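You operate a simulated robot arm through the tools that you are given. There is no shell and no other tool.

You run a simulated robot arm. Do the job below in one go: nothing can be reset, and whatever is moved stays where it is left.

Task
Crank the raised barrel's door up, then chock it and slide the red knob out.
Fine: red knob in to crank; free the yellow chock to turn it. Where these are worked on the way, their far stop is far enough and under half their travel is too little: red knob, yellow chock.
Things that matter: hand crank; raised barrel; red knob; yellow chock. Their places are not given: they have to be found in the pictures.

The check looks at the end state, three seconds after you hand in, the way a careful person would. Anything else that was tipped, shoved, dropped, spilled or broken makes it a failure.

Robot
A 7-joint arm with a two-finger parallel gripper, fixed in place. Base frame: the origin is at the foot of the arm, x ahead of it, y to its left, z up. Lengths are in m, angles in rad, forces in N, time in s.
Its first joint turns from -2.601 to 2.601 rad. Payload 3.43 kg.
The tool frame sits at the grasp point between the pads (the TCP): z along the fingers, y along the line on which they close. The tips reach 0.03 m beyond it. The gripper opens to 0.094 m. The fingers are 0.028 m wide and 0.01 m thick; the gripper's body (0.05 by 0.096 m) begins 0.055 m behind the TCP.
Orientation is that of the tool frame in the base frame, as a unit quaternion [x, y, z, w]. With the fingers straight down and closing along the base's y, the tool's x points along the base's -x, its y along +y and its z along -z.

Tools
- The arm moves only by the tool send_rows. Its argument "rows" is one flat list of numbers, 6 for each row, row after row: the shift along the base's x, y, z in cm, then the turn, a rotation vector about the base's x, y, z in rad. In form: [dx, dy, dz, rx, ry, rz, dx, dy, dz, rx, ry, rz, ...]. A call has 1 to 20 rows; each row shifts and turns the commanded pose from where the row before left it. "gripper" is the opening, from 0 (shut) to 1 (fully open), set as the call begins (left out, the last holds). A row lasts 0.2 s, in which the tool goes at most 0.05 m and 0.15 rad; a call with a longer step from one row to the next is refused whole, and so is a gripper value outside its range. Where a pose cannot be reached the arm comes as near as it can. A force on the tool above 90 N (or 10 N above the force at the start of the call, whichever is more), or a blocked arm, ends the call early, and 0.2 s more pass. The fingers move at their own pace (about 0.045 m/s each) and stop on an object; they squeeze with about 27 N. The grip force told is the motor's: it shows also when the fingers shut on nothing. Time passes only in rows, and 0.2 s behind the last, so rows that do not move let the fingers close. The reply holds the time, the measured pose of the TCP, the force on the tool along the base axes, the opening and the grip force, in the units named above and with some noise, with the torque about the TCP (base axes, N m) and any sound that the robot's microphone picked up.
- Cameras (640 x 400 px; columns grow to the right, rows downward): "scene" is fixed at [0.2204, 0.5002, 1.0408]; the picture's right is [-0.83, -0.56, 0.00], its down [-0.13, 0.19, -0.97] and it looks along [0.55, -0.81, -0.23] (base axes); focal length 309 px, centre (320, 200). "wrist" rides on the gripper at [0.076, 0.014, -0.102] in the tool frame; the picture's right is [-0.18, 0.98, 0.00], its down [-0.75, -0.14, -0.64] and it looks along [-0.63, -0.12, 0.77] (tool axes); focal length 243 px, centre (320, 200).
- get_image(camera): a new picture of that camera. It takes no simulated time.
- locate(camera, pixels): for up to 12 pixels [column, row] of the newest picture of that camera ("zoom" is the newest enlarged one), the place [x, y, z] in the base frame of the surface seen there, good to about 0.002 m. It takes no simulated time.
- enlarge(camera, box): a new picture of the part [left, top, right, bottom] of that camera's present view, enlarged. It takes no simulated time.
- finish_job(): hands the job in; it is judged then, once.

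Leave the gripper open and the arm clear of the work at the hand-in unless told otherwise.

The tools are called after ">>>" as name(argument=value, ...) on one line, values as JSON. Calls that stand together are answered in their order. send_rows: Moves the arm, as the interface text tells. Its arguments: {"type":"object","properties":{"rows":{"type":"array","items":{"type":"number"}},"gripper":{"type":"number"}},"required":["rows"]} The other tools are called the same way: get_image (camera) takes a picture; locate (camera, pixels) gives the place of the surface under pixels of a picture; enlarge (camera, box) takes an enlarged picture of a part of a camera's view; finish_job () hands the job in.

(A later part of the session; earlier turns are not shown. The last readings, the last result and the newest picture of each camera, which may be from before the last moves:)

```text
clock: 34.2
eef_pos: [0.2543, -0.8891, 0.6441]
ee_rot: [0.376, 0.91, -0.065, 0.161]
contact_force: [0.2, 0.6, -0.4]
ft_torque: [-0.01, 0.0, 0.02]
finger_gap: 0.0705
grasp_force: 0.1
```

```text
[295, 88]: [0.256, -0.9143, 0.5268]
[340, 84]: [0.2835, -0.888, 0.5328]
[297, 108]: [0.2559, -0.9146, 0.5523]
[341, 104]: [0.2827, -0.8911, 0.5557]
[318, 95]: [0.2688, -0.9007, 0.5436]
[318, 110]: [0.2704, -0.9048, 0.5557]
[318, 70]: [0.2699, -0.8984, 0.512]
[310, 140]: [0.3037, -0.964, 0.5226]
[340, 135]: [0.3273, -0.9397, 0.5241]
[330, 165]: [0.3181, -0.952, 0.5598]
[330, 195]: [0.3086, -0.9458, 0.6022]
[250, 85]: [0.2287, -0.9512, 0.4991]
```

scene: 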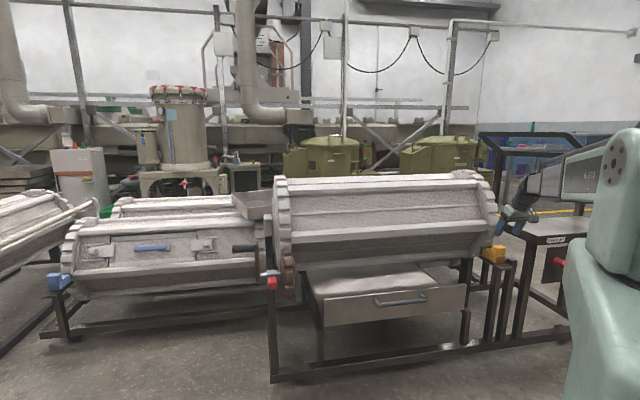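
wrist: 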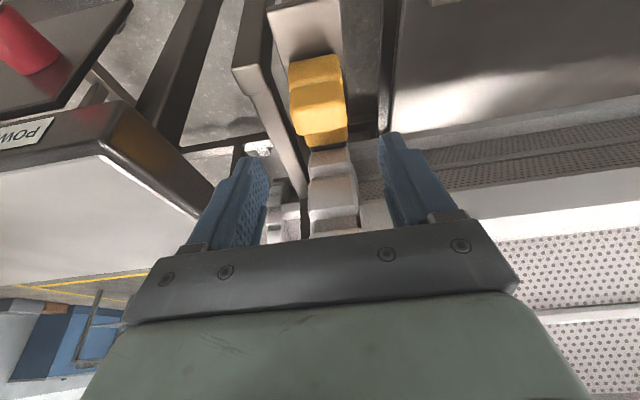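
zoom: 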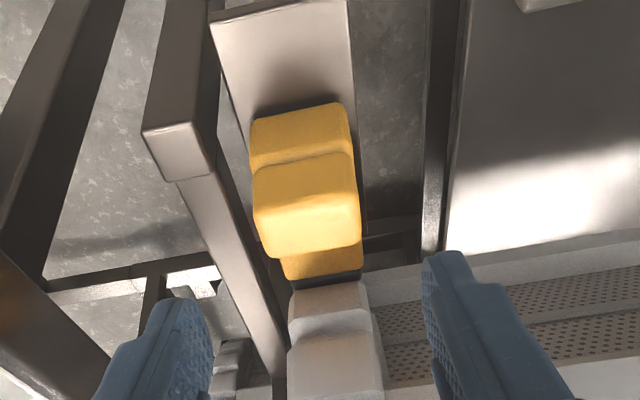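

The hand is lined up with the chock's grip block. I lower to it.

>>> send_rows(rows=[0.6, -0.58, -2.35, 0, 0, 0, 0.6, -0.58, -2.35, 0, 0, 0, 0.6, -0.58, -2.35, 0, 0, 0, 0.6, -0.58, -2.35, 0, 0, 0])

>>> get_image(camera="wrist")

```text
clock: 35.2
eef_pos: [0.2788, -0.9108, 0.5504]
ee_rot: [0.376, 0.91, -0.066, 0.16]
contact_force: [-0.2, 0.4, 0.3]
ft_torque: [-0.03, 0.0, 0.03]
finger_gap: 0.0704
grasp_force: 0.1
```

```text
taken
```

wrist: 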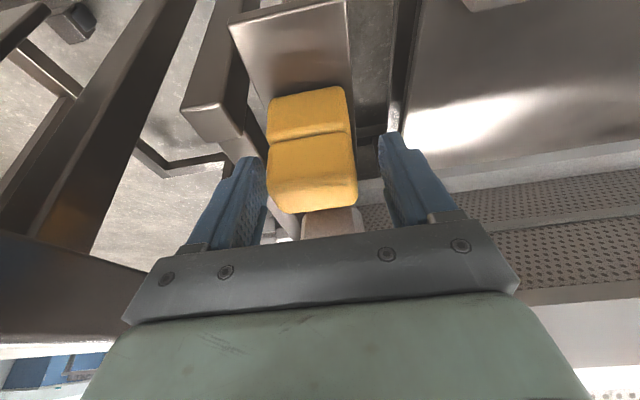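

Block is between the fingers; I close on it.

>>> send_rows(rows=[0, 0, 0, 0, 0, 0, 0, 0, 0, 0, 0, 0, 0, 0, 0, 0, 0, 0, 0, 0, 0, 0, 0, 0], gripper=0)

>>> get_image(camera="wrist")

```text
clock: 36.2
eef_pos: [0.2775, -0.9119, 0.5498]
ee_rot: [0.377, 0.91, -0.069, 0.16]
contact_force: [-26.8, -26.3, -3.1]
ft_torque: [0.21, -0.33, 0.06]
finger_gap: 0.0505
grasp_force: 44.7
```

```text
taken
```

wrist: 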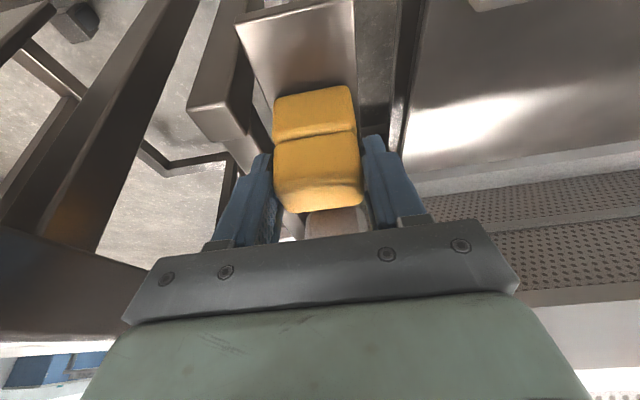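

Gripped (50 mm), but with a 37 N sideways load; I shift the hand slightly to centre it.

>>> send_rows(rows=[-0.12, -0.12, 0, 0, 0, 0, -0.1, -0.1, 0, 0, 0, 0])

```text
clock: 36.8
eef_pos: [0.2762, -0.9127, 0.5499]
ee_rot: [0.375, 0.911, -0.067, 0.16]
contact_force: [-20.0, -18.0, -4.3]
ft_torque: [-0.57, -0.2, -0.38]
finger_gap: 0.0499
grasp_force: 44.7
```

>>> send_rows(rows=[-0.12, -0.12, 0, 0, 0, 0, -0.12, -0.12, 0, 0, 0, 0])

```text
clock: 37.4
eef_pos: [0.2761, -0.9126, 0.5499]
ee_rot: [0.375, 0.91, -0.064, 0.162]
contact_force: [-0.8, 0.0, -2.6]
ft_torque: [-0.89, -0.19, -0.35]
finger_gap: 0.0501
grasp_force: 44.9
```

The side load is gone. I now pull the chock outward, away from the ring.

>>> send_rows(rows=[-0.35, 0.35, 0, 0, 0, 0, -0.35, 0.35, 0, 0, 0, 0, -0.35, 0.35, 0, 0, 0, 0, -0.35, 0.35, 0, 0, 0, 0])

>>> get_image(camera="wrist")

```text
clock: 38.4
eef_pos: [0.2617, -0.8998, 0.5494]
ee_rot: [0.375, 0.911, -0.064, 0.162]
contact_force: [23.4, 21.5, 5.1]
ft_torque: [0.08, 0.0, -0.12]
finger_gap: 0.0504
grasp_force: 45.2
```

```text
taken
```

wrist: 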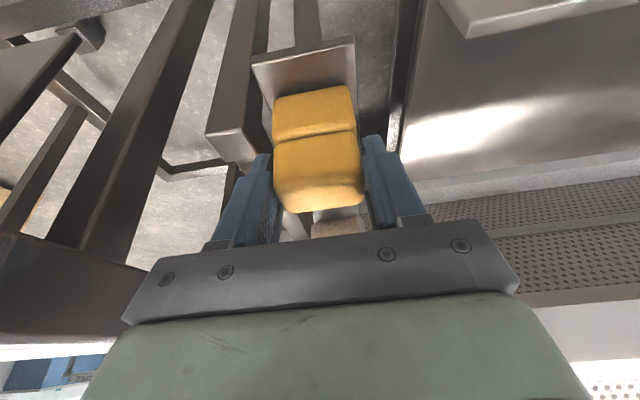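

It slides freely (20 mm). I continue with a tiny sideways correction.

>>> send_rows(rows=[-0.25, 0.45, 0, 0, 0, 0, -0.33, 0.37, 0, 0, 0, 0, -0.33, 0.37, 0, 0, 0, 0])

>>> get_image(camera="wrist")

```text
clock: 39.2
eef_pos: [0.2512, -0.8879, 0.5492]
ee_rot: [0.376, 0.91, -0.065, 0.161]
contact_force: [21.0, 20.1, 4.8]
ft_torque: [0.39, 0.26, 0.03]
finger_gap: 0.05
grasp_force: 45.3
```

```text
taken
```

wrist: 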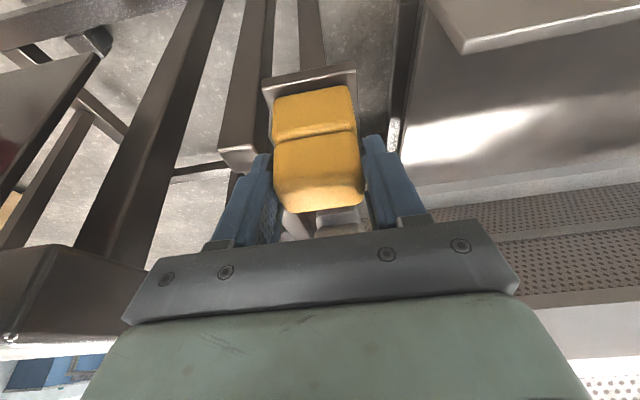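

>>> send_rows(rows=[-0.25, 0.45, 0, 0, 0, 0, -0.3, 0.4, 0, 0, 0, 0, -0.33, 0.37, 0, 0, 0, 0])

>>> get_image(camera="wrist")

```text
clock: 40.0
eef_pos: [0.2422, -0.8789, 0.5502]
ee_rot: [0.375, 0.91, -0.068, 0.163]
contact_force: [23.5, -22.5, -0.2]
ft_torque: [0.02, 0.04, -0.04]
finger_gap: 0.0502
grasp_force: 44.6
```

```text
taken
```

wrist: 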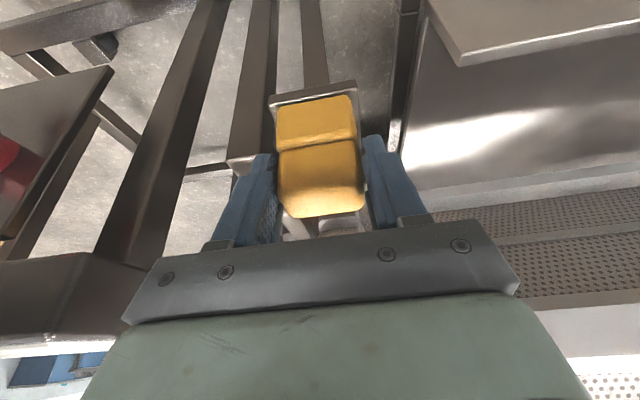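

A 32 N opposing force along the track: far stop reached (~45 mm). I release and rise.

>>> send_rows(rows=[0.05, -0.05, 0, 0, 0, 0, 0, 0, 0, 0, 0, 0, 0, 0, 0, 0, 0, 0], gripper=0.75)

>>> send_rows(rows=[-0.6, 0.6, 2.35, 0, 0, 0, -0.6, 0.6, 2.35, 0, 0, 0, -0.6, 0.6, 2.35, 0, 0, 0, -0.6, 0.6, 2.35, 0, 0, 0, 0, 2, 4, 0, 0, 0])

>>> get_image(camera="wrist")

```text
clock: 40.8
eef_pos: [0.2423, -0.8758, 0.549]
ee_rot: [0.376, 0.91, -0.066, 0.16]
contact_force: [0.8, 0.3, -0.1]
ft_torque: [0.0, 0.02, 0.01]
finger_gap: 0.0703
grasp_force: 0.0
```

```text
clock: 42.0
eef_pos: [0.2185, -0.8322, 0.6854]
ee_rot: [0.375, 0.911, -0.066, 0.161]
contact_force: [0.0, 0.4, 0.5]
ft_torque: [0.03, 0.04, -0.01]
finger_gap: 0.0702
grasp_force: 0.0
```

```text
taken
```

wrist: 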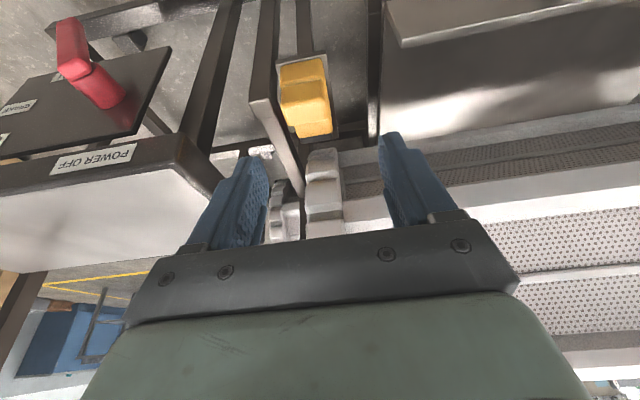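

Chock is clear of the teeth. I record positions of chock and teeth for reference.

>>> enlarge(camera="wrist", box=[240, 40, 400, 240])

>>> locate(camera="wrist", pixels=[[282, 65], [322, 62], [305, 95], [310, 130], [320, 155], [320, 165], [320, 175], [322, 185], [322, 195], [322, 205], [322, 215], [322, 225]])

```text
2.00 times, centred on (320, 140) of wrist
```

zoom: 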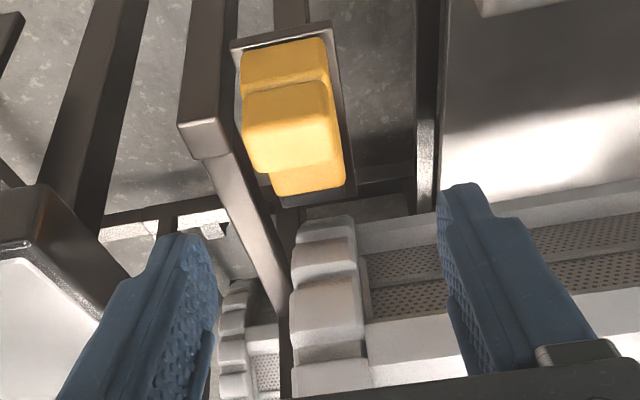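

```text
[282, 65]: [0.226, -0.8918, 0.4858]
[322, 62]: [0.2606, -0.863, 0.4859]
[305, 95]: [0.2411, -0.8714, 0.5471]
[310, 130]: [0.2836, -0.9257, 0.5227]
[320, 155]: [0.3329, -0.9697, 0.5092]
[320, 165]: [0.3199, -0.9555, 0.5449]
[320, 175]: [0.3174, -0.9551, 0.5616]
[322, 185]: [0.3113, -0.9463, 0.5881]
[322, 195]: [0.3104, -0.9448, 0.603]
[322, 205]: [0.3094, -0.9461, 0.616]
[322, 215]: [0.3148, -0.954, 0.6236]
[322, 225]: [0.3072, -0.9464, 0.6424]
```

Ring estimated centre z≈0.635, radius≈0.205. Now I go back to the crank: rise, swing and turn the hand.

>>> send_rows(rows=[0, 1, 4, 0.0823, 0.0823, 0, 0, 1, 4, 0.0823, 0.0823, 0, 0, 1, 4, 0.0823, 0.0823, 0, 3.0, 3.45, 0.88, 0, 0, 0, 3.0, 3.45, 0.88, 0, 0, 0, 3.0, 3.45, 0.88, 0, 0, 0, 3.0, 3.45, 0.88, 0, 0, 0, 3.0, 3.45, 0.88, 0, 0, 0, 3.0, 3.45, 0.88, 0, 0, 0, 3.0, 3.45, 0.88, 0, 0, 0.1428, 3.0, 3.45, 0.88, 0, 0, 0.1428, 3.0, 3.45, 0.88, 0, 0, 0.1428, 3.0, 3.45, 0.88, 0, 0, 0.1428, 3.0, 3.45, 0.88, 0, 0, 0.1428, 3.0, 3.45, 0.88, 0, 0, 0.1428, 3.0, 3.45, 0.88, 0, 0, 0.1428, 3.0, 3.45, 0.88, 0, 0, 0.1428, 3.0, 3.45, 0.88, 0, 0, 0.1428, 3.0, 3.45, 0.88, 0, 0, 0.1428, 3.0, 3.45, 0.88, 0, 0, 0.1428], gripper=1)

```text
clock: 46.2
eef_pos: [0.7284, -0.2167, 0.9532]
ee_rot: [-0.384, 0.923, 0.0, -0.001]
contact_force: [0.7, 0.3, -0.4]
ft_torque: [-0.04, 0.0, 0.0]
finger_gap: 0.0942
grasp_force: 0.1
```

Now I tilt the fingers level and go in front of the crank handle.

>>> send_rows(rows=[1.4, 1.5, -2.48, -0.101, -0.101, 0, 1.4, 1.5, -2.48, -0.101, -0.101, 0, 1.4, 1.5, -2.48, -0.101, -0.101, 0, 1.4, 1.5, -2.48, -0.101, -0.101, 0, 1.4, 1.5, -2.48, -0.101, -0.101, 0, 1.4, 1.5, -2.48, -0.101, -0.101, 0, 1.4, 1.5, -2.48, -0.101, -0.101, 0, 1.4, 1.5, -2.48, -0.101, -0.101, 0, 1.4, 1.5, -2.48, -0.101, -0.101, 0, 1.4, 1.5, -2.48, -0.101, -0.101, 0, 1.4, 1.5, -2.48, -0.101, -0.101, 0])

>>> get_image(camera="wrist")

>>> enlarge(camera="scene", box=[200, 180, 360, 310])

```text
clock: 48.6
eef_pos: [0.883, -0.052, 0.6809]
ee_rot: [0.27, -0.653, 0.654, -0.27]
contact_force: [0.3, 0.6, -0.1]
ft_torque: [0.03, 0.05, 0.04]
finger_gap: 0.094
grasp_force: 0.1
```

```text
taken
```

wrist: 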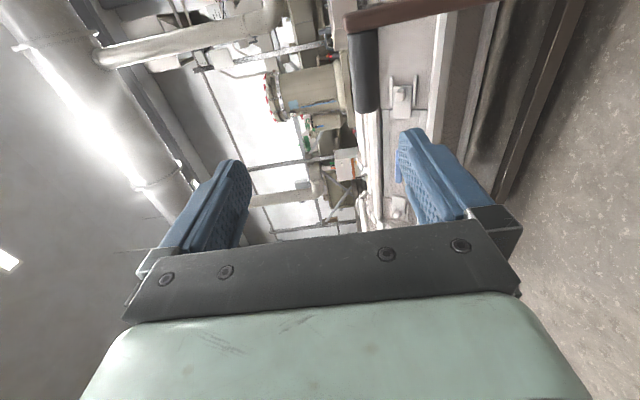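

```text
3.08 times, centred on (280, 245) of scene
```

zoom: 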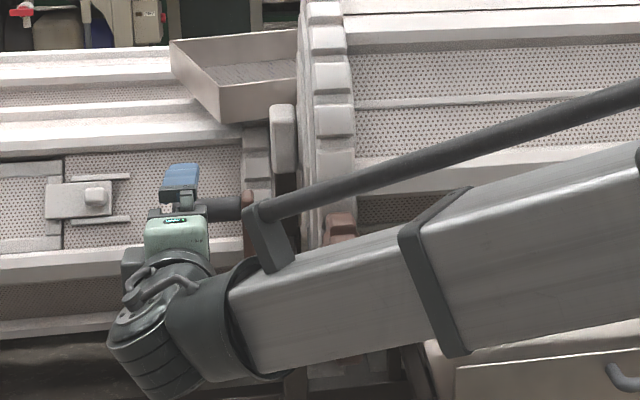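

Handle visible at wrist (365,70). I measure it.

>>> locate(camera="wrist", pixels=[[352, 40], [364, 40], [377, 40], [354, 70], [366, 70], [379, 70], [357, 100], [367, 100], [378, 100], [368, 110], [370, 18], [470, 5]])

```text
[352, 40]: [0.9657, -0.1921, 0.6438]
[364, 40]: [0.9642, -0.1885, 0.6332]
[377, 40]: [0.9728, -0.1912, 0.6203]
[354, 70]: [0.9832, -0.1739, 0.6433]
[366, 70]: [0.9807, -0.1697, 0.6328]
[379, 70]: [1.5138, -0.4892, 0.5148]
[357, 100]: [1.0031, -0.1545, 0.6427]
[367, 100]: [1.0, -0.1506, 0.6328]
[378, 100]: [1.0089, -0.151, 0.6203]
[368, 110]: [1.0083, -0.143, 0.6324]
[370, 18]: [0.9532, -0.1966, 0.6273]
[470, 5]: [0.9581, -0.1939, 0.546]
```

Handle axis at n≈-0.827, z≈0.632, along-axis 0.548–0.612. I move around it with open fingers.

>>> send_rows(rows=[0, 0, -2.45, 0, 0, 0, 0, 0, -2.45, 0, 0, 0, 2.31, -2.38, 0, 0, 0, 0, 2.31, -2.38, 0, 0, 0, 0, 2.31, -2.38, 0, 0, 0, 0, 2.31, -2.38, 0, 0, 0, 0, 2.31, -2.38, 0, 0, 0, 0])

>>> get_image(camera="wrist")

```text
clock: 50.2
eef_pos: [0.9971, -0.1697, 0.6317]
ee_rot: [0.271, -0.653, 0.654, -0.27]
contact_force: [0.3, -0.3, 0.3]
ft_torque: [-0.01, 0.0, 0.0]
finger_gap: 0.0941
grasp_force: 0.1
```

```text
taken
```

wrist: 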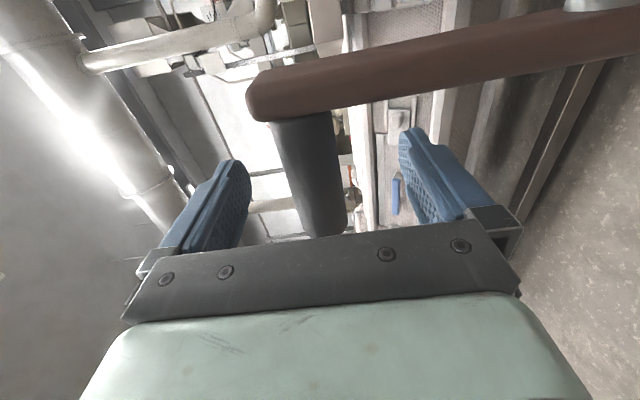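

Handle lies between the fingers. I close.

>>> send_rows(rows=[0, 0, 0, 0, 0, 0, 0, 0, 0, 0, 0, 0, 0, 0, 0, 0, 0, 0, 0, 0, 0, 0, 0, 0, 0, 0, 0, 0, 0, 0], gripper=0)

>>> get_image(camera="wrist")

```text
clock: 51.4
eef_pos: [0.9967, -0.1711, 0.6328]
ee_rot: [0.271, -0.653, 0.654, -0.27]
contact_force: [2.5, -0.1, 12.0]
ft_torque: [-0.1, -0.16, 0.1]
finger_gap: 0.0317
grasp_force: 39.8
```

```text
taken
```

wrist: 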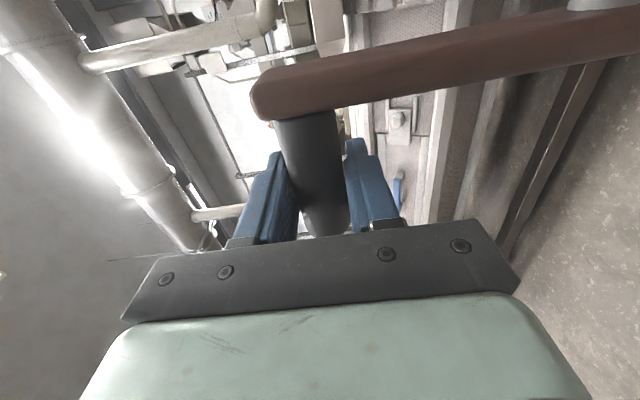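

Gripped on the handle. I start the crank: the handle's top goes away from the front (towards -n), first 20°.

>>> send_rows(rows=[0.537, -0.537, -0.027, 0, 0, 0, 0.535, -0.535, -0.079, 0, 0, 0, 0.53, -0.53, -0.132, 0, 0, 0, 0.522, -0.522, -0.184, 0, 0, 0, 0.512, -0.512, -0.235, 0, 0, 0])

>>> get_image(camera="wrist")

>>> get_image(camera="scene")

```text
clock: 52.6
eef_pos: [1.0251, -0.1966, 0.6272]
ee_rot: [0.271, -0.652, 0.654, -0.271]
contact_force: [4.4, 1.5, 31.3]
ft_torque: [0.32, 0.08, 0.22]
finger_gap: 0.0317
grasp_force: 45.0
```

```text
taken
```

wrist: 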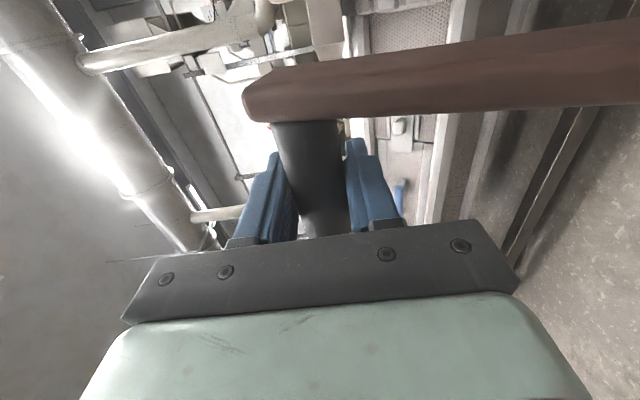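

```text
taken
```

scene: 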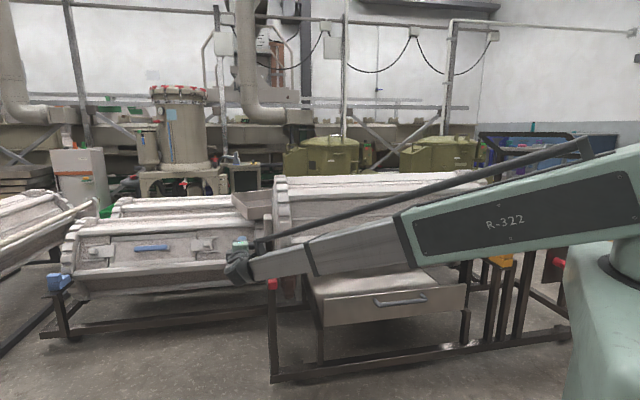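

It turns; a 31 N upward load says my path is slightly low, so I correct by 1.5 mm and go on to 40°.

>>> send_rows(rows=[0.498, -0.498, -0.13, 0, 0, 0, 0.484, -0.484, -0.334, 0, 0, 0, 0.466, -0.466, -0.38, 0, 0, 0, 0.446, -0.446, -0.426, 0, 0, 0, 0.424, -0.424, -0.468, 0, 0, 0])

>>> enlarge(camera="scene", box=[220, 150, 500, 290])

```text
clock: 53.8
eef_pos: [1.0491, -0.2216, 0.6102]
ee_rot: [0.27, -0.651, 0.656, -0.27]
contact_force: [23.6, -14.1, 47.5]
ft_torque: [0.41, 0.15, -0.2]
finger_gap: 0.0319
grasp_force: 44.7
```

```text
2.29 times, centred on (360, 220) of scene
```

zoom: 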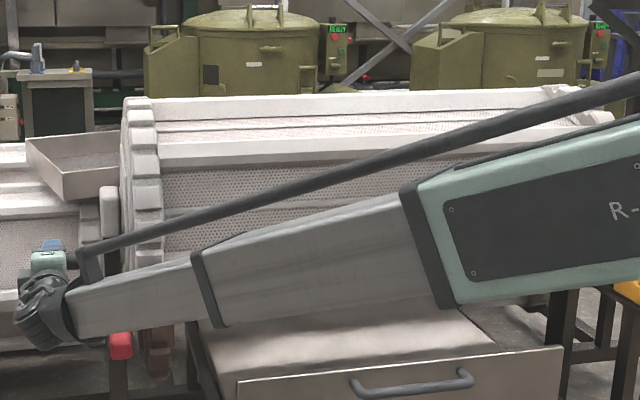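

The barrel is turning. Load is radially outward, so I check the true circle by measuring the crank arm now.

>>> get_image(camera="wrist")

>>> locate(camera="wrist", pixels=[[262, 90], [300, 95], [400, 70], [500, 60], [600, 60], [635, 60], [310, 140], [330, 170], [620, 10], [590, 5], [560, 30], [260, 110]])

```text
taken
```

wrist: 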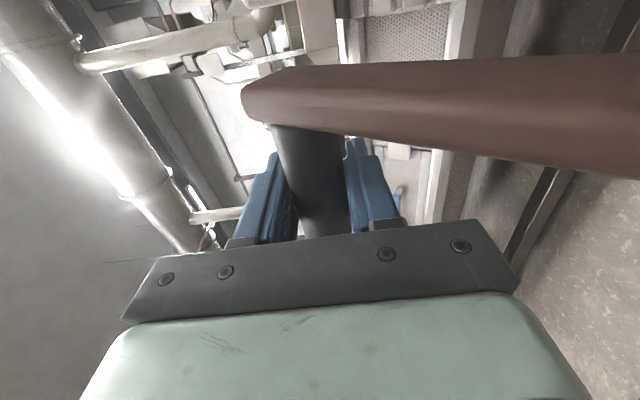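

```text
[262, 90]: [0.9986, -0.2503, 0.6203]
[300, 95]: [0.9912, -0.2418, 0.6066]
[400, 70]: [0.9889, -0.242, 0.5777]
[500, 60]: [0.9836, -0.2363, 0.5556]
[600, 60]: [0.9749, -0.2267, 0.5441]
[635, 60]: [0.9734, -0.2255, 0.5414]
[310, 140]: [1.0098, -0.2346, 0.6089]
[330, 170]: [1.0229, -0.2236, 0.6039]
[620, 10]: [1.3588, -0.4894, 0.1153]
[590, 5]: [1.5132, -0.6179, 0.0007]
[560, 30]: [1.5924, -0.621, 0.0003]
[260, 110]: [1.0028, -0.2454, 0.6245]
```

Crank angle now is about 37°. I continue 20° more, with a slight outward correction.

>>> send_rows(rows=[0.458, -0.458, -0.4, 0, 0, 0, 0.39, -0.39, -0.524, 0, 0, 0, 0.363, -0.363, -0.561, 0, 0, 0, 0.335, -0.335, -0.595, 0, 0, 0, 0.305, -0.305, -0.627, 0, 0, 0])

>>> get_image(camera="wrist")

>>> enlarge(camera="scene", box=[220, 150, 500, 290])

```text
clock: 55.0
eef_pos: [1.0656, -0.2389, 0.5786]
ee_rot: [-0.272, 0.654, -0.652, 0.269]
contact_force: [1.3, -4.3, 10.0]
ft_torque: [-0.11, 0.11, -0.56]
finger_gap: 0.032
grasp_force: 44.9
```

```text
taken
```

wrist: 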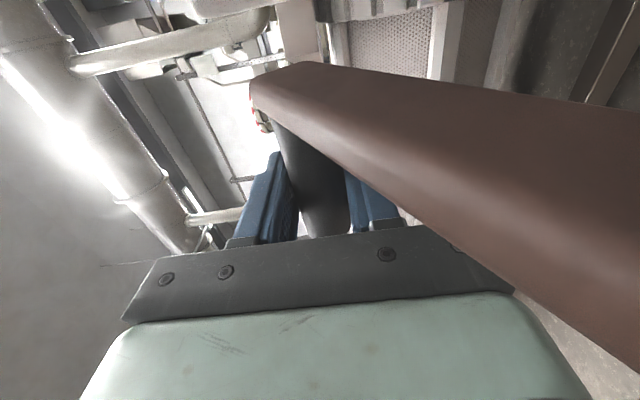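

```text
2.29 times, centred on (360, 220) of scene
```

zoom: 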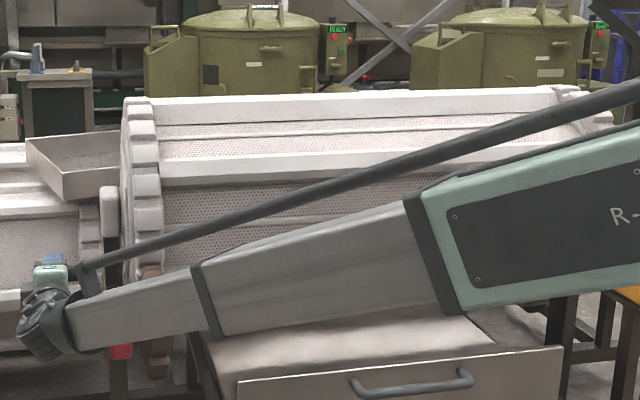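

Forces are low; crank about 60°. I check the hand from the scene camera and measure how far the barrel has turned.

>>> enlarge(camera="scene", box=[215, 235, 285, 310])

>>> get_image(camera="scene")

>>> locate(camera="scene", pixels=[[300, 195], [300, 192], [300, 220], [300, 223], [400, 189], [400, 193], [350, 222], [350, 196], [300, 226], [320, 221], [320, 193], [320, 197]])

```text
5.33 times, centred on (250, 272) of scene
```

zoom: 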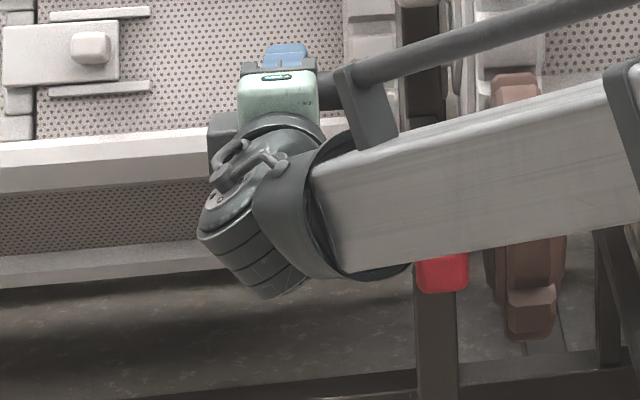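

```text
taken
```

scene: 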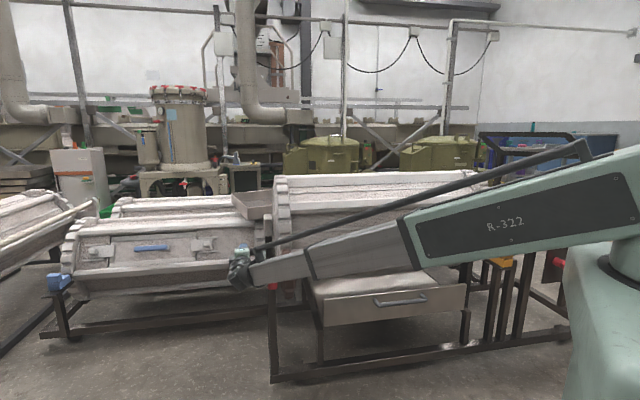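

```text
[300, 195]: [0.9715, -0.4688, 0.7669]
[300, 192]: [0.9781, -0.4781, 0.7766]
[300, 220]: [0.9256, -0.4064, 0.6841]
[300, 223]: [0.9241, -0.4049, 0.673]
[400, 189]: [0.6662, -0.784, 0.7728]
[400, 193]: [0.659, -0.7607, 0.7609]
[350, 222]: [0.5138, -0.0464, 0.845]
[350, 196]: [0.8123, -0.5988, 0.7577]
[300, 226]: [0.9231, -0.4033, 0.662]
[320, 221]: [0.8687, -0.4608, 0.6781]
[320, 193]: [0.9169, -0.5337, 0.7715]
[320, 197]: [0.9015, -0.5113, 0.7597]
```

No camera housing appears on the hand. I check how close the forearm is to knob and pinion.

>>> enlarge(camera="scene", box=[215, 235, 285, 310])

>>> locate(camera="zoom", pixels=[[380, 260], [400, 170], [330, 220], [270, 210], [250, 280], [600, 100], [600, 220], [440, 275], [280, 100], [340, 95], [370, 110], [225, 130]])

```text
5.33 times, centred on (250, 272) of scene
```

zoom: 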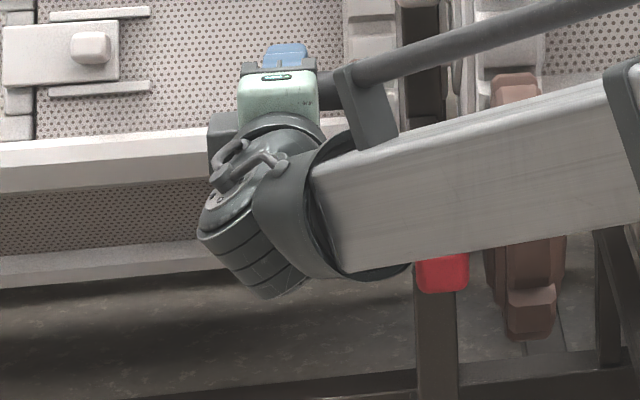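

```text
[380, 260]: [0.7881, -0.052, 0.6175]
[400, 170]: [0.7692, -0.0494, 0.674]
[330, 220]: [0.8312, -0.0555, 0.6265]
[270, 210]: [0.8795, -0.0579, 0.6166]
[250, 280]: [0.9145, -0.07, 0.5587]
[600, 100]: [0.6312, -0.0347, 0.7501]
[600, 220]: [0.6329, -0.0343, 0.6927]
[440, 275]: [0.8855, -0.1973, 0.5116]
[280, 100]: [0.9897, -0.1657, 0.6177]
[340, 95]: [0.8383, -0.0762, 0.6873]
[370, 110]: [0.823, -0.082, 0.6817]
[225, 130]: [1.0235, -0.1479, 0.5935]
```

Forearm is well in front (n≈-0.6) of knob and pinion. Barrel has turned about 30°, so the ratio is about 2. I continue to about 80°.

>>> send_rows(rows=[0.252, -0.252, -0.672, 0, 0, 0, 0.218, -0.218, -0.695, 0, 0, 0, 0.184, -0.184, -0.715, 0, 0, 0, 0.148, -0.148, -0.731, 0, 0, 0, 0.112, -0.112, -0.744, 0, 0, 0])

>>> enlarge(camera="scene", box=[220, 150, 500, 310])

>>> get_image(camera="wrist")

```text
clock: 56.0
eef_pos: [1.0713, -0.2414, 0.5688]
ee_rot: [0.274, -0.645, 0.662, -0.267]
contact_force: [-10.6, 9.8, 23.7]
ft_torque: [1.25, 2.89, -0.72]
finger_gap: 0.0322
grasp_force: 45.4
stopped in row 4: the force on the tool passed its limit at 98 N (the readings are from after the stop); the commanded pose is now the measured one
```

```text
2.29 times, centred on (360, 230) of scene
```

zoom: 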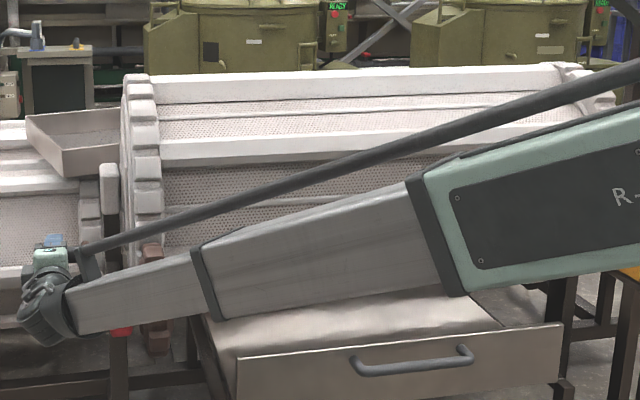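

```text
taken
```

wrist: 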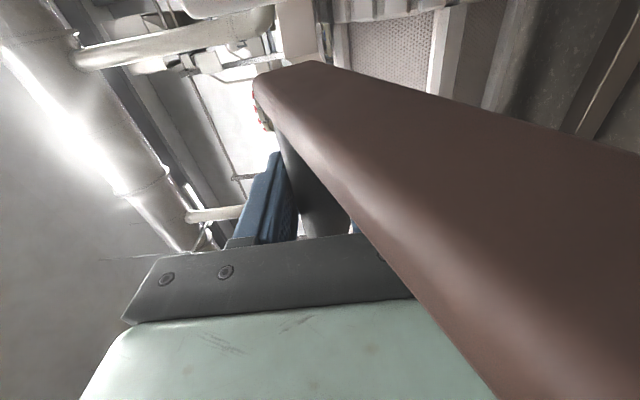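

The move stopped: torque suggests the rear of the hand meets the crank hub at this level posture (crank ≈ 64°). I'll release, lift slightly, back off and re-grip the handle from above with fingers pointing down.

>>> send_rows(rows=[0, 0, 0.1, 0, 0, 0, 0, 0, 0.1, 0, 0, 0, 0, 0, 0, 0, 0, 0, 0, 0, 0, 0, 0, 0, 0, 0, 0, 0, 0, 0, 0, 0, 0, 0, 0, 0], gripper=1)

>>> get_image(camera="wrist")

>>> get_image(camera="scene")

>>> locate(camera="scene", pixels=[[205, 243], [225, 235], [200, 262], [262, 235], [150, 248], [235, 300], [622, 172], [250, 225]])

```text
clock: 57.4
eef_pos: [1.071, -0.2431, 0.569]
ee_rot: [0.274, -0.647, 0.66, -0.266]
contact_force: [-5.5, 4.9, 24.2]
ft_torque: [0.46, 3.67, -0.67]
finger_gap: 0.0939
grasp_force: 0.0
```

```text
taken
```

wrist: 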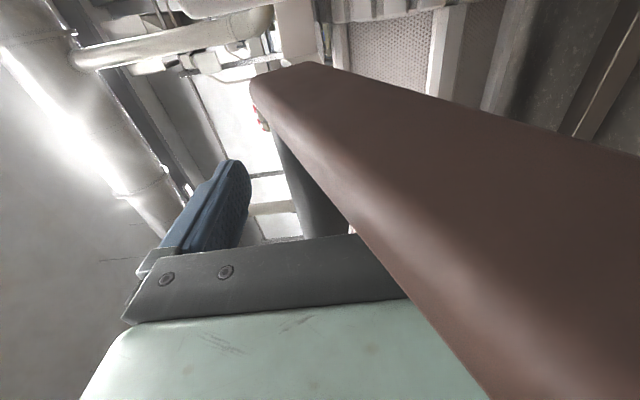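

```text
taken
```

scene: 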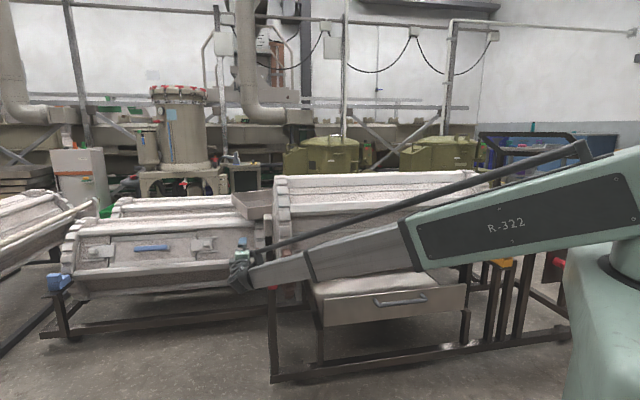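

```text
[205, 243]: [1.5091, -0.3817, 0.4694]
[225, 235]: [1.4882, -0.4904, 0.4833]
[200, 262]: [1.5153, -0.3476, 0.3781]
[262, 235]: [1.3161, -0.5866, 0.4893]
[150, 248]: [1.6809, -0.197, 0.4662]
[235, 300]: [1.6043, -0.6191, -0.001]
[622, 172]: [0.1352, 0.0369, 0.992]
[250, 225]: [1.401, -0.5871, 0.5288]
```

With fingers open the hand is still pushed up, with a torque fitting a contact at the wrist-camera bracket on the shaft. I lift 2 cm and retreat forward.

>>> send_rows(rows=[0, 0, 0.5, 0, 0, 0, 0, 0, 0.5, 0, 0, 0, 0, 0, 0.5, 0, 0, 0, 0, 0, 0.3, 0, 0, 0])

>>> get_image(camera="wrist")

```text
clock: 58.4
eef_pos: [1.0706, -0.2426, 0.586]
ee_rot: [0.274, -0.646, 0.661, -0.266]
contact_force: [0.6, -0.5, 0.1]
ft_torque: [0.01, 0.01, -0.04]
finger_gap: 0.0938
grasp_force: 0.0
```

```text
taken
```

wrist: 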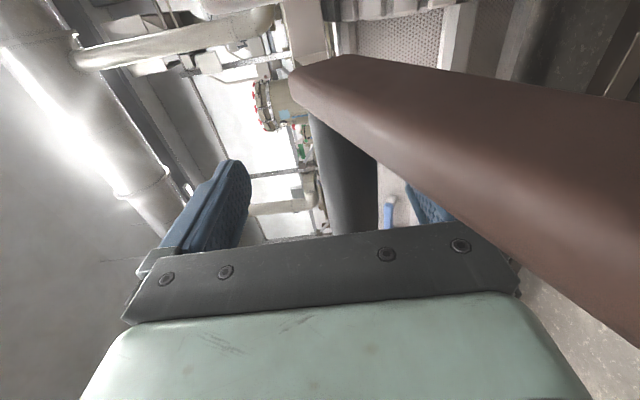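

Free now. I retreat forward, then rise while turning the fingers downward.

>>> send_rows(rows=[-2.5, 2.5, 0, 0, 0, 0, -2.5, 2.5, 0, 0, 0, 0, -2.5, 2.5, 0, 0, 0, 0, -2.5, 2.5, 0, 0, 0, 0, -2.5, 2.5, 0, 0, 0, 0, -2, 2, 1, 0, 0, 0, 0, 0, 3, 0.101, 0.101, 0, 0, 0, 3, 0.101, 0.101, 0, 0, 0, 3, 0.101, 0.101, 0, 0, 0, 3, 0.101, 0.101, 0, 0, 0, 3, 0.101, 0.101, 0, 0, 0, 3, 0.101, 0.101, 0, 0, 0, 3, 0.101, 0.101, 0, 0, 0, 3, 0.101, 0.101, 0])

>>> get_image(camera="wrist")

>>> get_image(camera="scene")

```text
clock: 61.4
eef_pos: [0.9271, -0.0984, 0.8373]
ee_rot: [-0.382, 0.898, -0.201, 0.08]
contact_force: [-0.4, 0.6, 0.7]
ft_torque: [-0.01, 0.02, 0.02]
finger_gap: 0.0943
grasp_force: 0.1
```

```text
taken
```

wrist: 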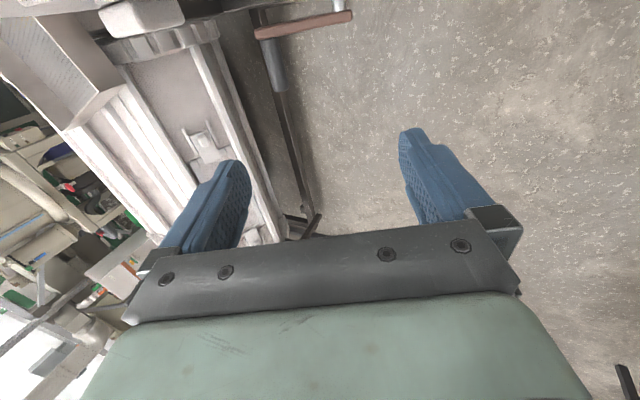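

```text
taken
```

scene: 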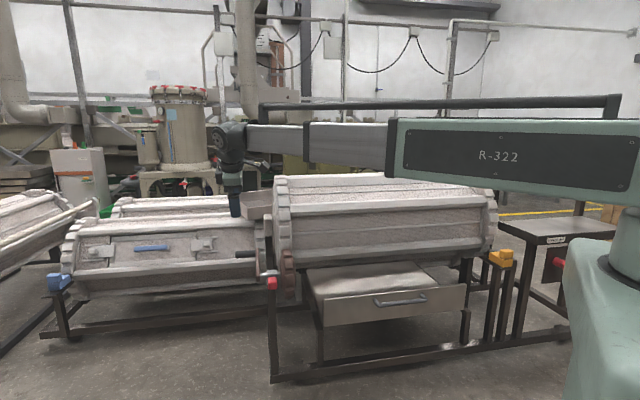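

Barrel stays put. Handle is at wrist (276,62). I measure handle and arm.

>>> enlarge(camera="wrist", box=[220, 0, 380, 100])

>>> locate(camera="zoom", pixels=[[190, 180], [205, 220], [220, 260], [235, 320], [240, 355], [150, 125], [250, 105], [350, 85], [500, 60], [470, 20], [200, 200], [215, 300]])

```text
4.00 times, centred on (300, 50) of wrist
```

zoom: 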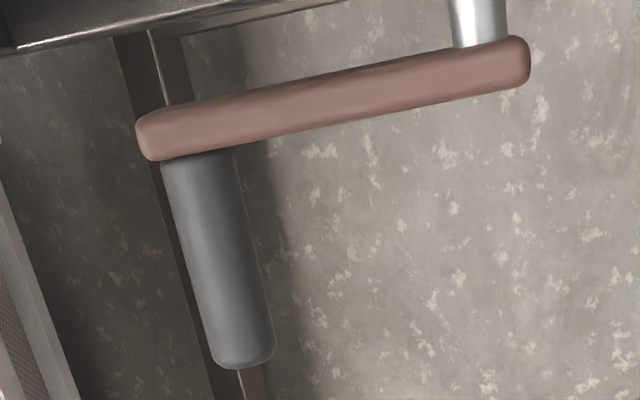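

```text
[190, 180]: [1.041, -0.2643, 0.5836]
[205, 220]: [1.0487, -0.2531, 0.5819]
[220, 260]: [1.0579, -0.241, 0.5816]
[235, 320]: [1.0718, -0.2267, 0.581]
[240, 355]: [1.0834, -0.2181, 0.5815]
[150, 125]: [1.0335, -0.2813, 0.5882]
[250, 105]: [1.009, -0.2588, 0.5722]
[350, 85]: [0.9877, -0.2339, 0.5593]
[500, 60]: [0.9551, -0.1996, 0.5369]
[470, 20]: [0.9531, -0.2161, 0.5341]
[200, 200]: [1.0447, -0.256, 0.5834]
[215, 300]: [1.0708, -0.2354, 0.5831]
```

Handle: axis at n≈-0.925, z≈0.567; crank angle ≈ 65°. I go above it with fingers nearly straight down.

>>> send_rows(rows=[2.53, -2.47, -2.74, 0.093, 0.09, -0.009, 2.53, -2.47, -2.74, 0.093, 0.09, -0.009, 2.53, -2.47, -2.74, 0, 0, 0, 2.53, -2.47, -2.74, 0, 0, 0, 2.53, -2.47, -2.74, 0, 0, 0])

>>> get_image(camera="wrist")

>>> get_image(camera="scene")

```text
clock: 62.5
eef_pos: [1.0523, -0.2208, 0.6985]
ee_rot: [-0.38, 0.92, -0.084, 0.033]
contact_force: [-0.8, 0.6, -0.3]
ft_torque: [-0.01, -0.03, -0.02]
finger_gap: 0.0938
grasp_force: 0.0
```

```text
taken
```

wrist: 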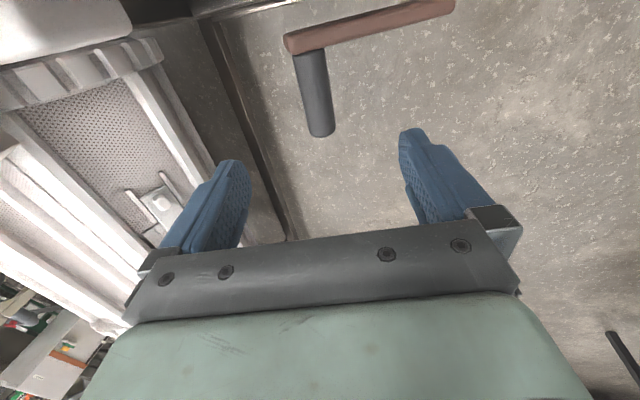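

```text
taken
```

scene: 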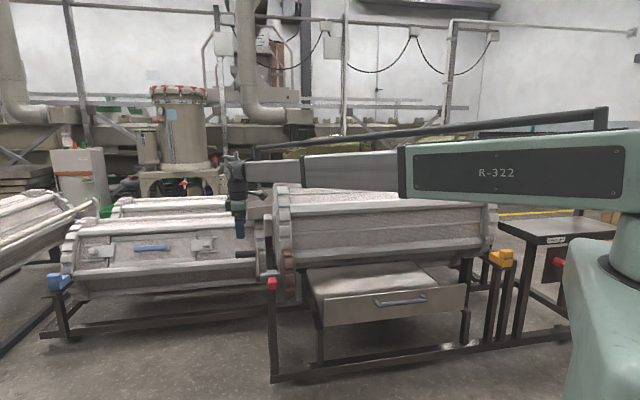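

Reachable. I descend around the handle.

>>> send_rows(rows=[0.44, -0.44, -3.34, 0, 0, 0, 0.44, -0.44, -3.34, 0, 0, 0, 0.44, -0.44, -3.34, 0, 0, 0, 0.44, -0.44, -3.34, 0, 0, 0])

>>> get_image(camera="wrist")

```text
clock: 63.5
eef_pos: [1.0711, -0.2392, 0.5637]
ee_rot: [-0.381, 0.92, -0.084, 0.034]
contact_force: [0.5, 0.5, -0.2]
ft_torque: [0.04, -0.05, 0.02]
finger_gap: 0.094
grasp_force: 0.0
```

```text
taken
```

wrist: 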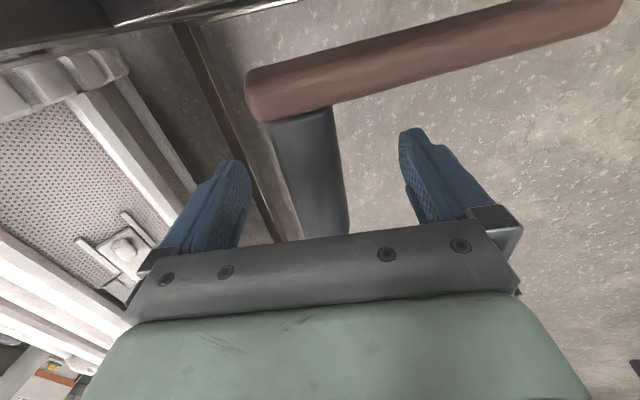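

Handle is between the fingers. I close.

>>> send_rows(rows=[0, 0, 0, 0, 0, 0, 0, 0, 0, 0, 0, 0, 0, 0, 0, 0, 0, 0, 0, 0, 0, 0, 0, 0, 0, 0, 0, 0, 0, 0], gripper=0)

>>> get_image(camera="wrist")

```text
clock: 64.8
eef_pos: [1.0711, -0.2396, 0.5647]
ee_rot: [-0.38, 0.92, -0.085, 0.034]
contact_force: [5.5, -5.2, 2.8]
ft_torque: [0.01, -0.09, 0.12]
finger_gap: 0.0318
grasp_force: 40.8
```

```text
taken
```

wrist: 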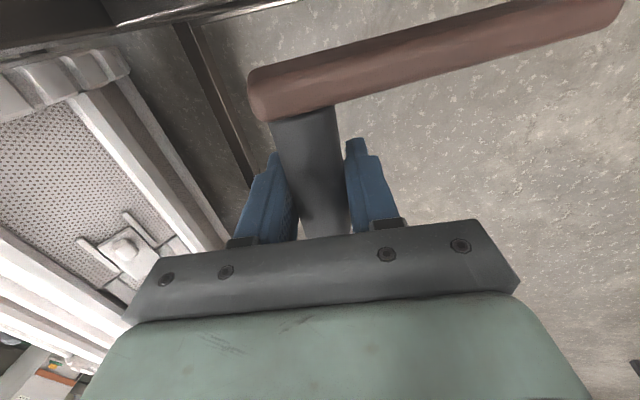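

Gripped with little load. I continue cranking down by 20°.

>>> send_rows(rows=[0.205, -0.205, -0.699, 0, 0, 0, 0.17, -0.17, -0.718, 0, 0, 0, 0.134, -0.134, -0.734, 0, 0, 0, 0.098, -0.098, -0.744, 0, 0, 0, 0.061, -0.061, -0.753, 0, 0, 0])

>>> get_image(camera="scene")

```text
clock: 66.0
eef_pos: [1.077, -0.2465, 0.528]
ee_rot: [-0.38, 0.92, -0.086, 0.034]
contact_force: [15.4, -10.7, 8.2]
ft_torque: [0.68, -0.21, 0.25]
finger_gap: 0.0317
grasp_force: 44.9
```

```text
taken
```

scene: 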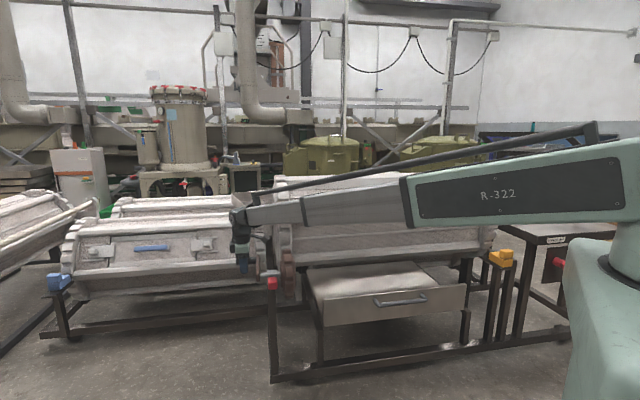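

Smooth. I continue to about 101°, then measure the barrel.

>>> send_rows(rows=[0.059, -0.059, -0.756, 0, 0, 0, -0.014, 0.014, -0.757, 0, 0, 0, -0.052, 0.052, -0.754, 0, 0, 0, -0.088, 0.088, -0.747, 0, 0, 0])

>>> enlarge(camera="scene", box=[240, 150, 510, 300])

>>> get_image(camera="scene")

```text
clock: 67.0
eef_pos: [1.0787, -0.2472, 0.499]
ee_rot: [-0.381, 0.92, -0.087, 0.035]
contact_force: [32.9, -24.8, 2.3]
ft_torque: [0.15, 1.01, 0.04]
finger_gap: 0.032
grasp_force: 45.3
```

```text
2.37 times, centred on (375, 225) of scene
```

zoom: 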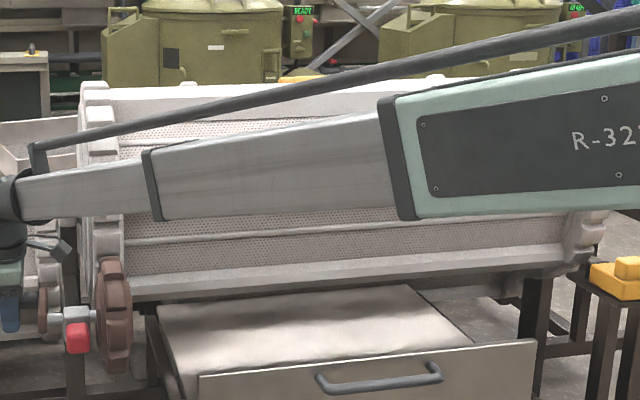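

```text
taken
```

scene: 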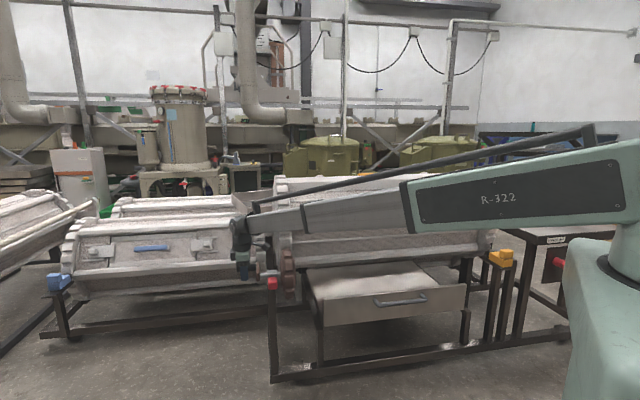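

The yellow door handle is coming over the top at zoom (300,78). I measure it and the front ribs.

>>> enlarge(camera="scene", box=[330, 170, 450, 200])

>>> locate(camera="scene", pixels=[[360, 183], [367, 183], [372, 183], [424, 183], [300, 188], [320, 185], [345, 262], [345, 266], [345, 270], [300, 272], [420, 258], [420, 263]])

```text
5.33 times, centred on (390, 185) of scene
```

zoom: 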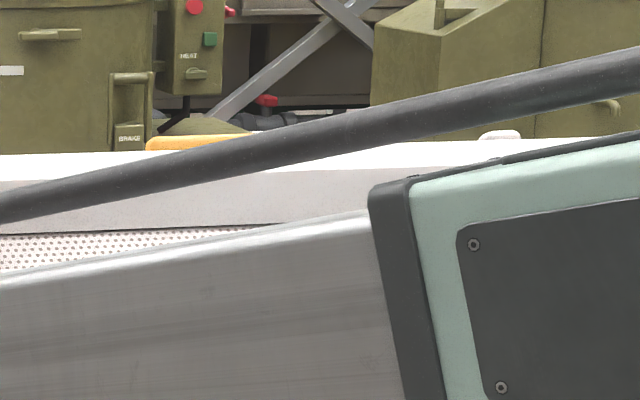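

```text
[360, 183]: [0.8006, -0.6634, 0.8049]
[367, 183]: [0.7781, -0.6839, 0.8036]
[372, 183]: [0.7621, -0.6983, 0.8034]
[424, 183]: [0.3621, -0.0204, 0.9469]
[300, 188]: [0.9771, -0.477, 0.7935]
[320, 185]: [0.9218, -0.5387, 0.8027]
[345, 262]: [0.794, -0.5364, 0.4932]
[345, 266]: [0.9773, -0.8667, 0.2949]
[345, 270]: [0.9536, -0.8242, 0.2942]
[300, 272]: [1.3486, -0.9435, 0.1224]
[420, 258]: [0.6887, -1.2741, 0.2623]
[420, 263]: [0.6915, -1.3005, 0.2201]
```

Barrel has turned about 50°; about 18–20° more crank is needed. I continue to 119°.

>>> send_rows(rows=[-0.081, 0.081, -0.83, 0, 0, 0, -0.183, 0.183, -0.811, 0, 0, 0, -0.228, 0.228, -0.789, 0, 0, 0, -0.271, 0.271, -0.76, 0, 0, 0])

>>> get_image(camera="wrist")

>>> get_image(camera="scene")

>>> enlarge(camera="scene", box=[260, 160, 400, 280])

```text
clock: 68.0
eef_pos: [1.0695, -0.2384, 0.4636]
ee_rot: [-0.381, 0.92, -0.088, 0.036]
contact_force: [44.4, -40.9, -21.5]
ft_torque: [0.64, 0.59, 0.09]
finger_gap: 0.032
grasp_force: 45.6
```

```text
taken
```

wrist: 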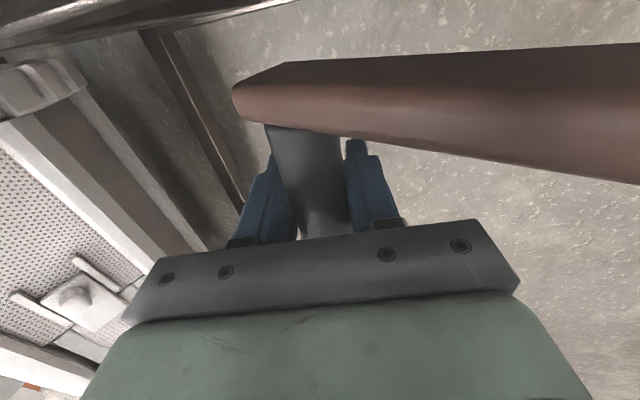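

```text
taken
```

scene: 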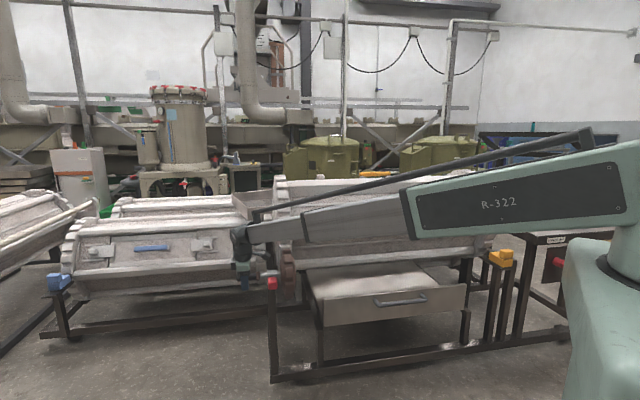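

```text
3.33 times, centred on (330, 220) of scene
```

zoom: 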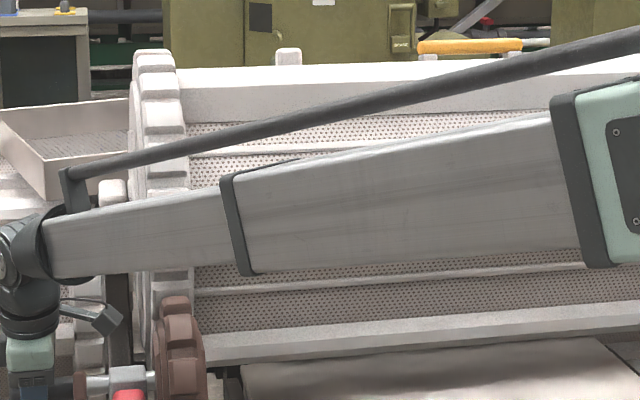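

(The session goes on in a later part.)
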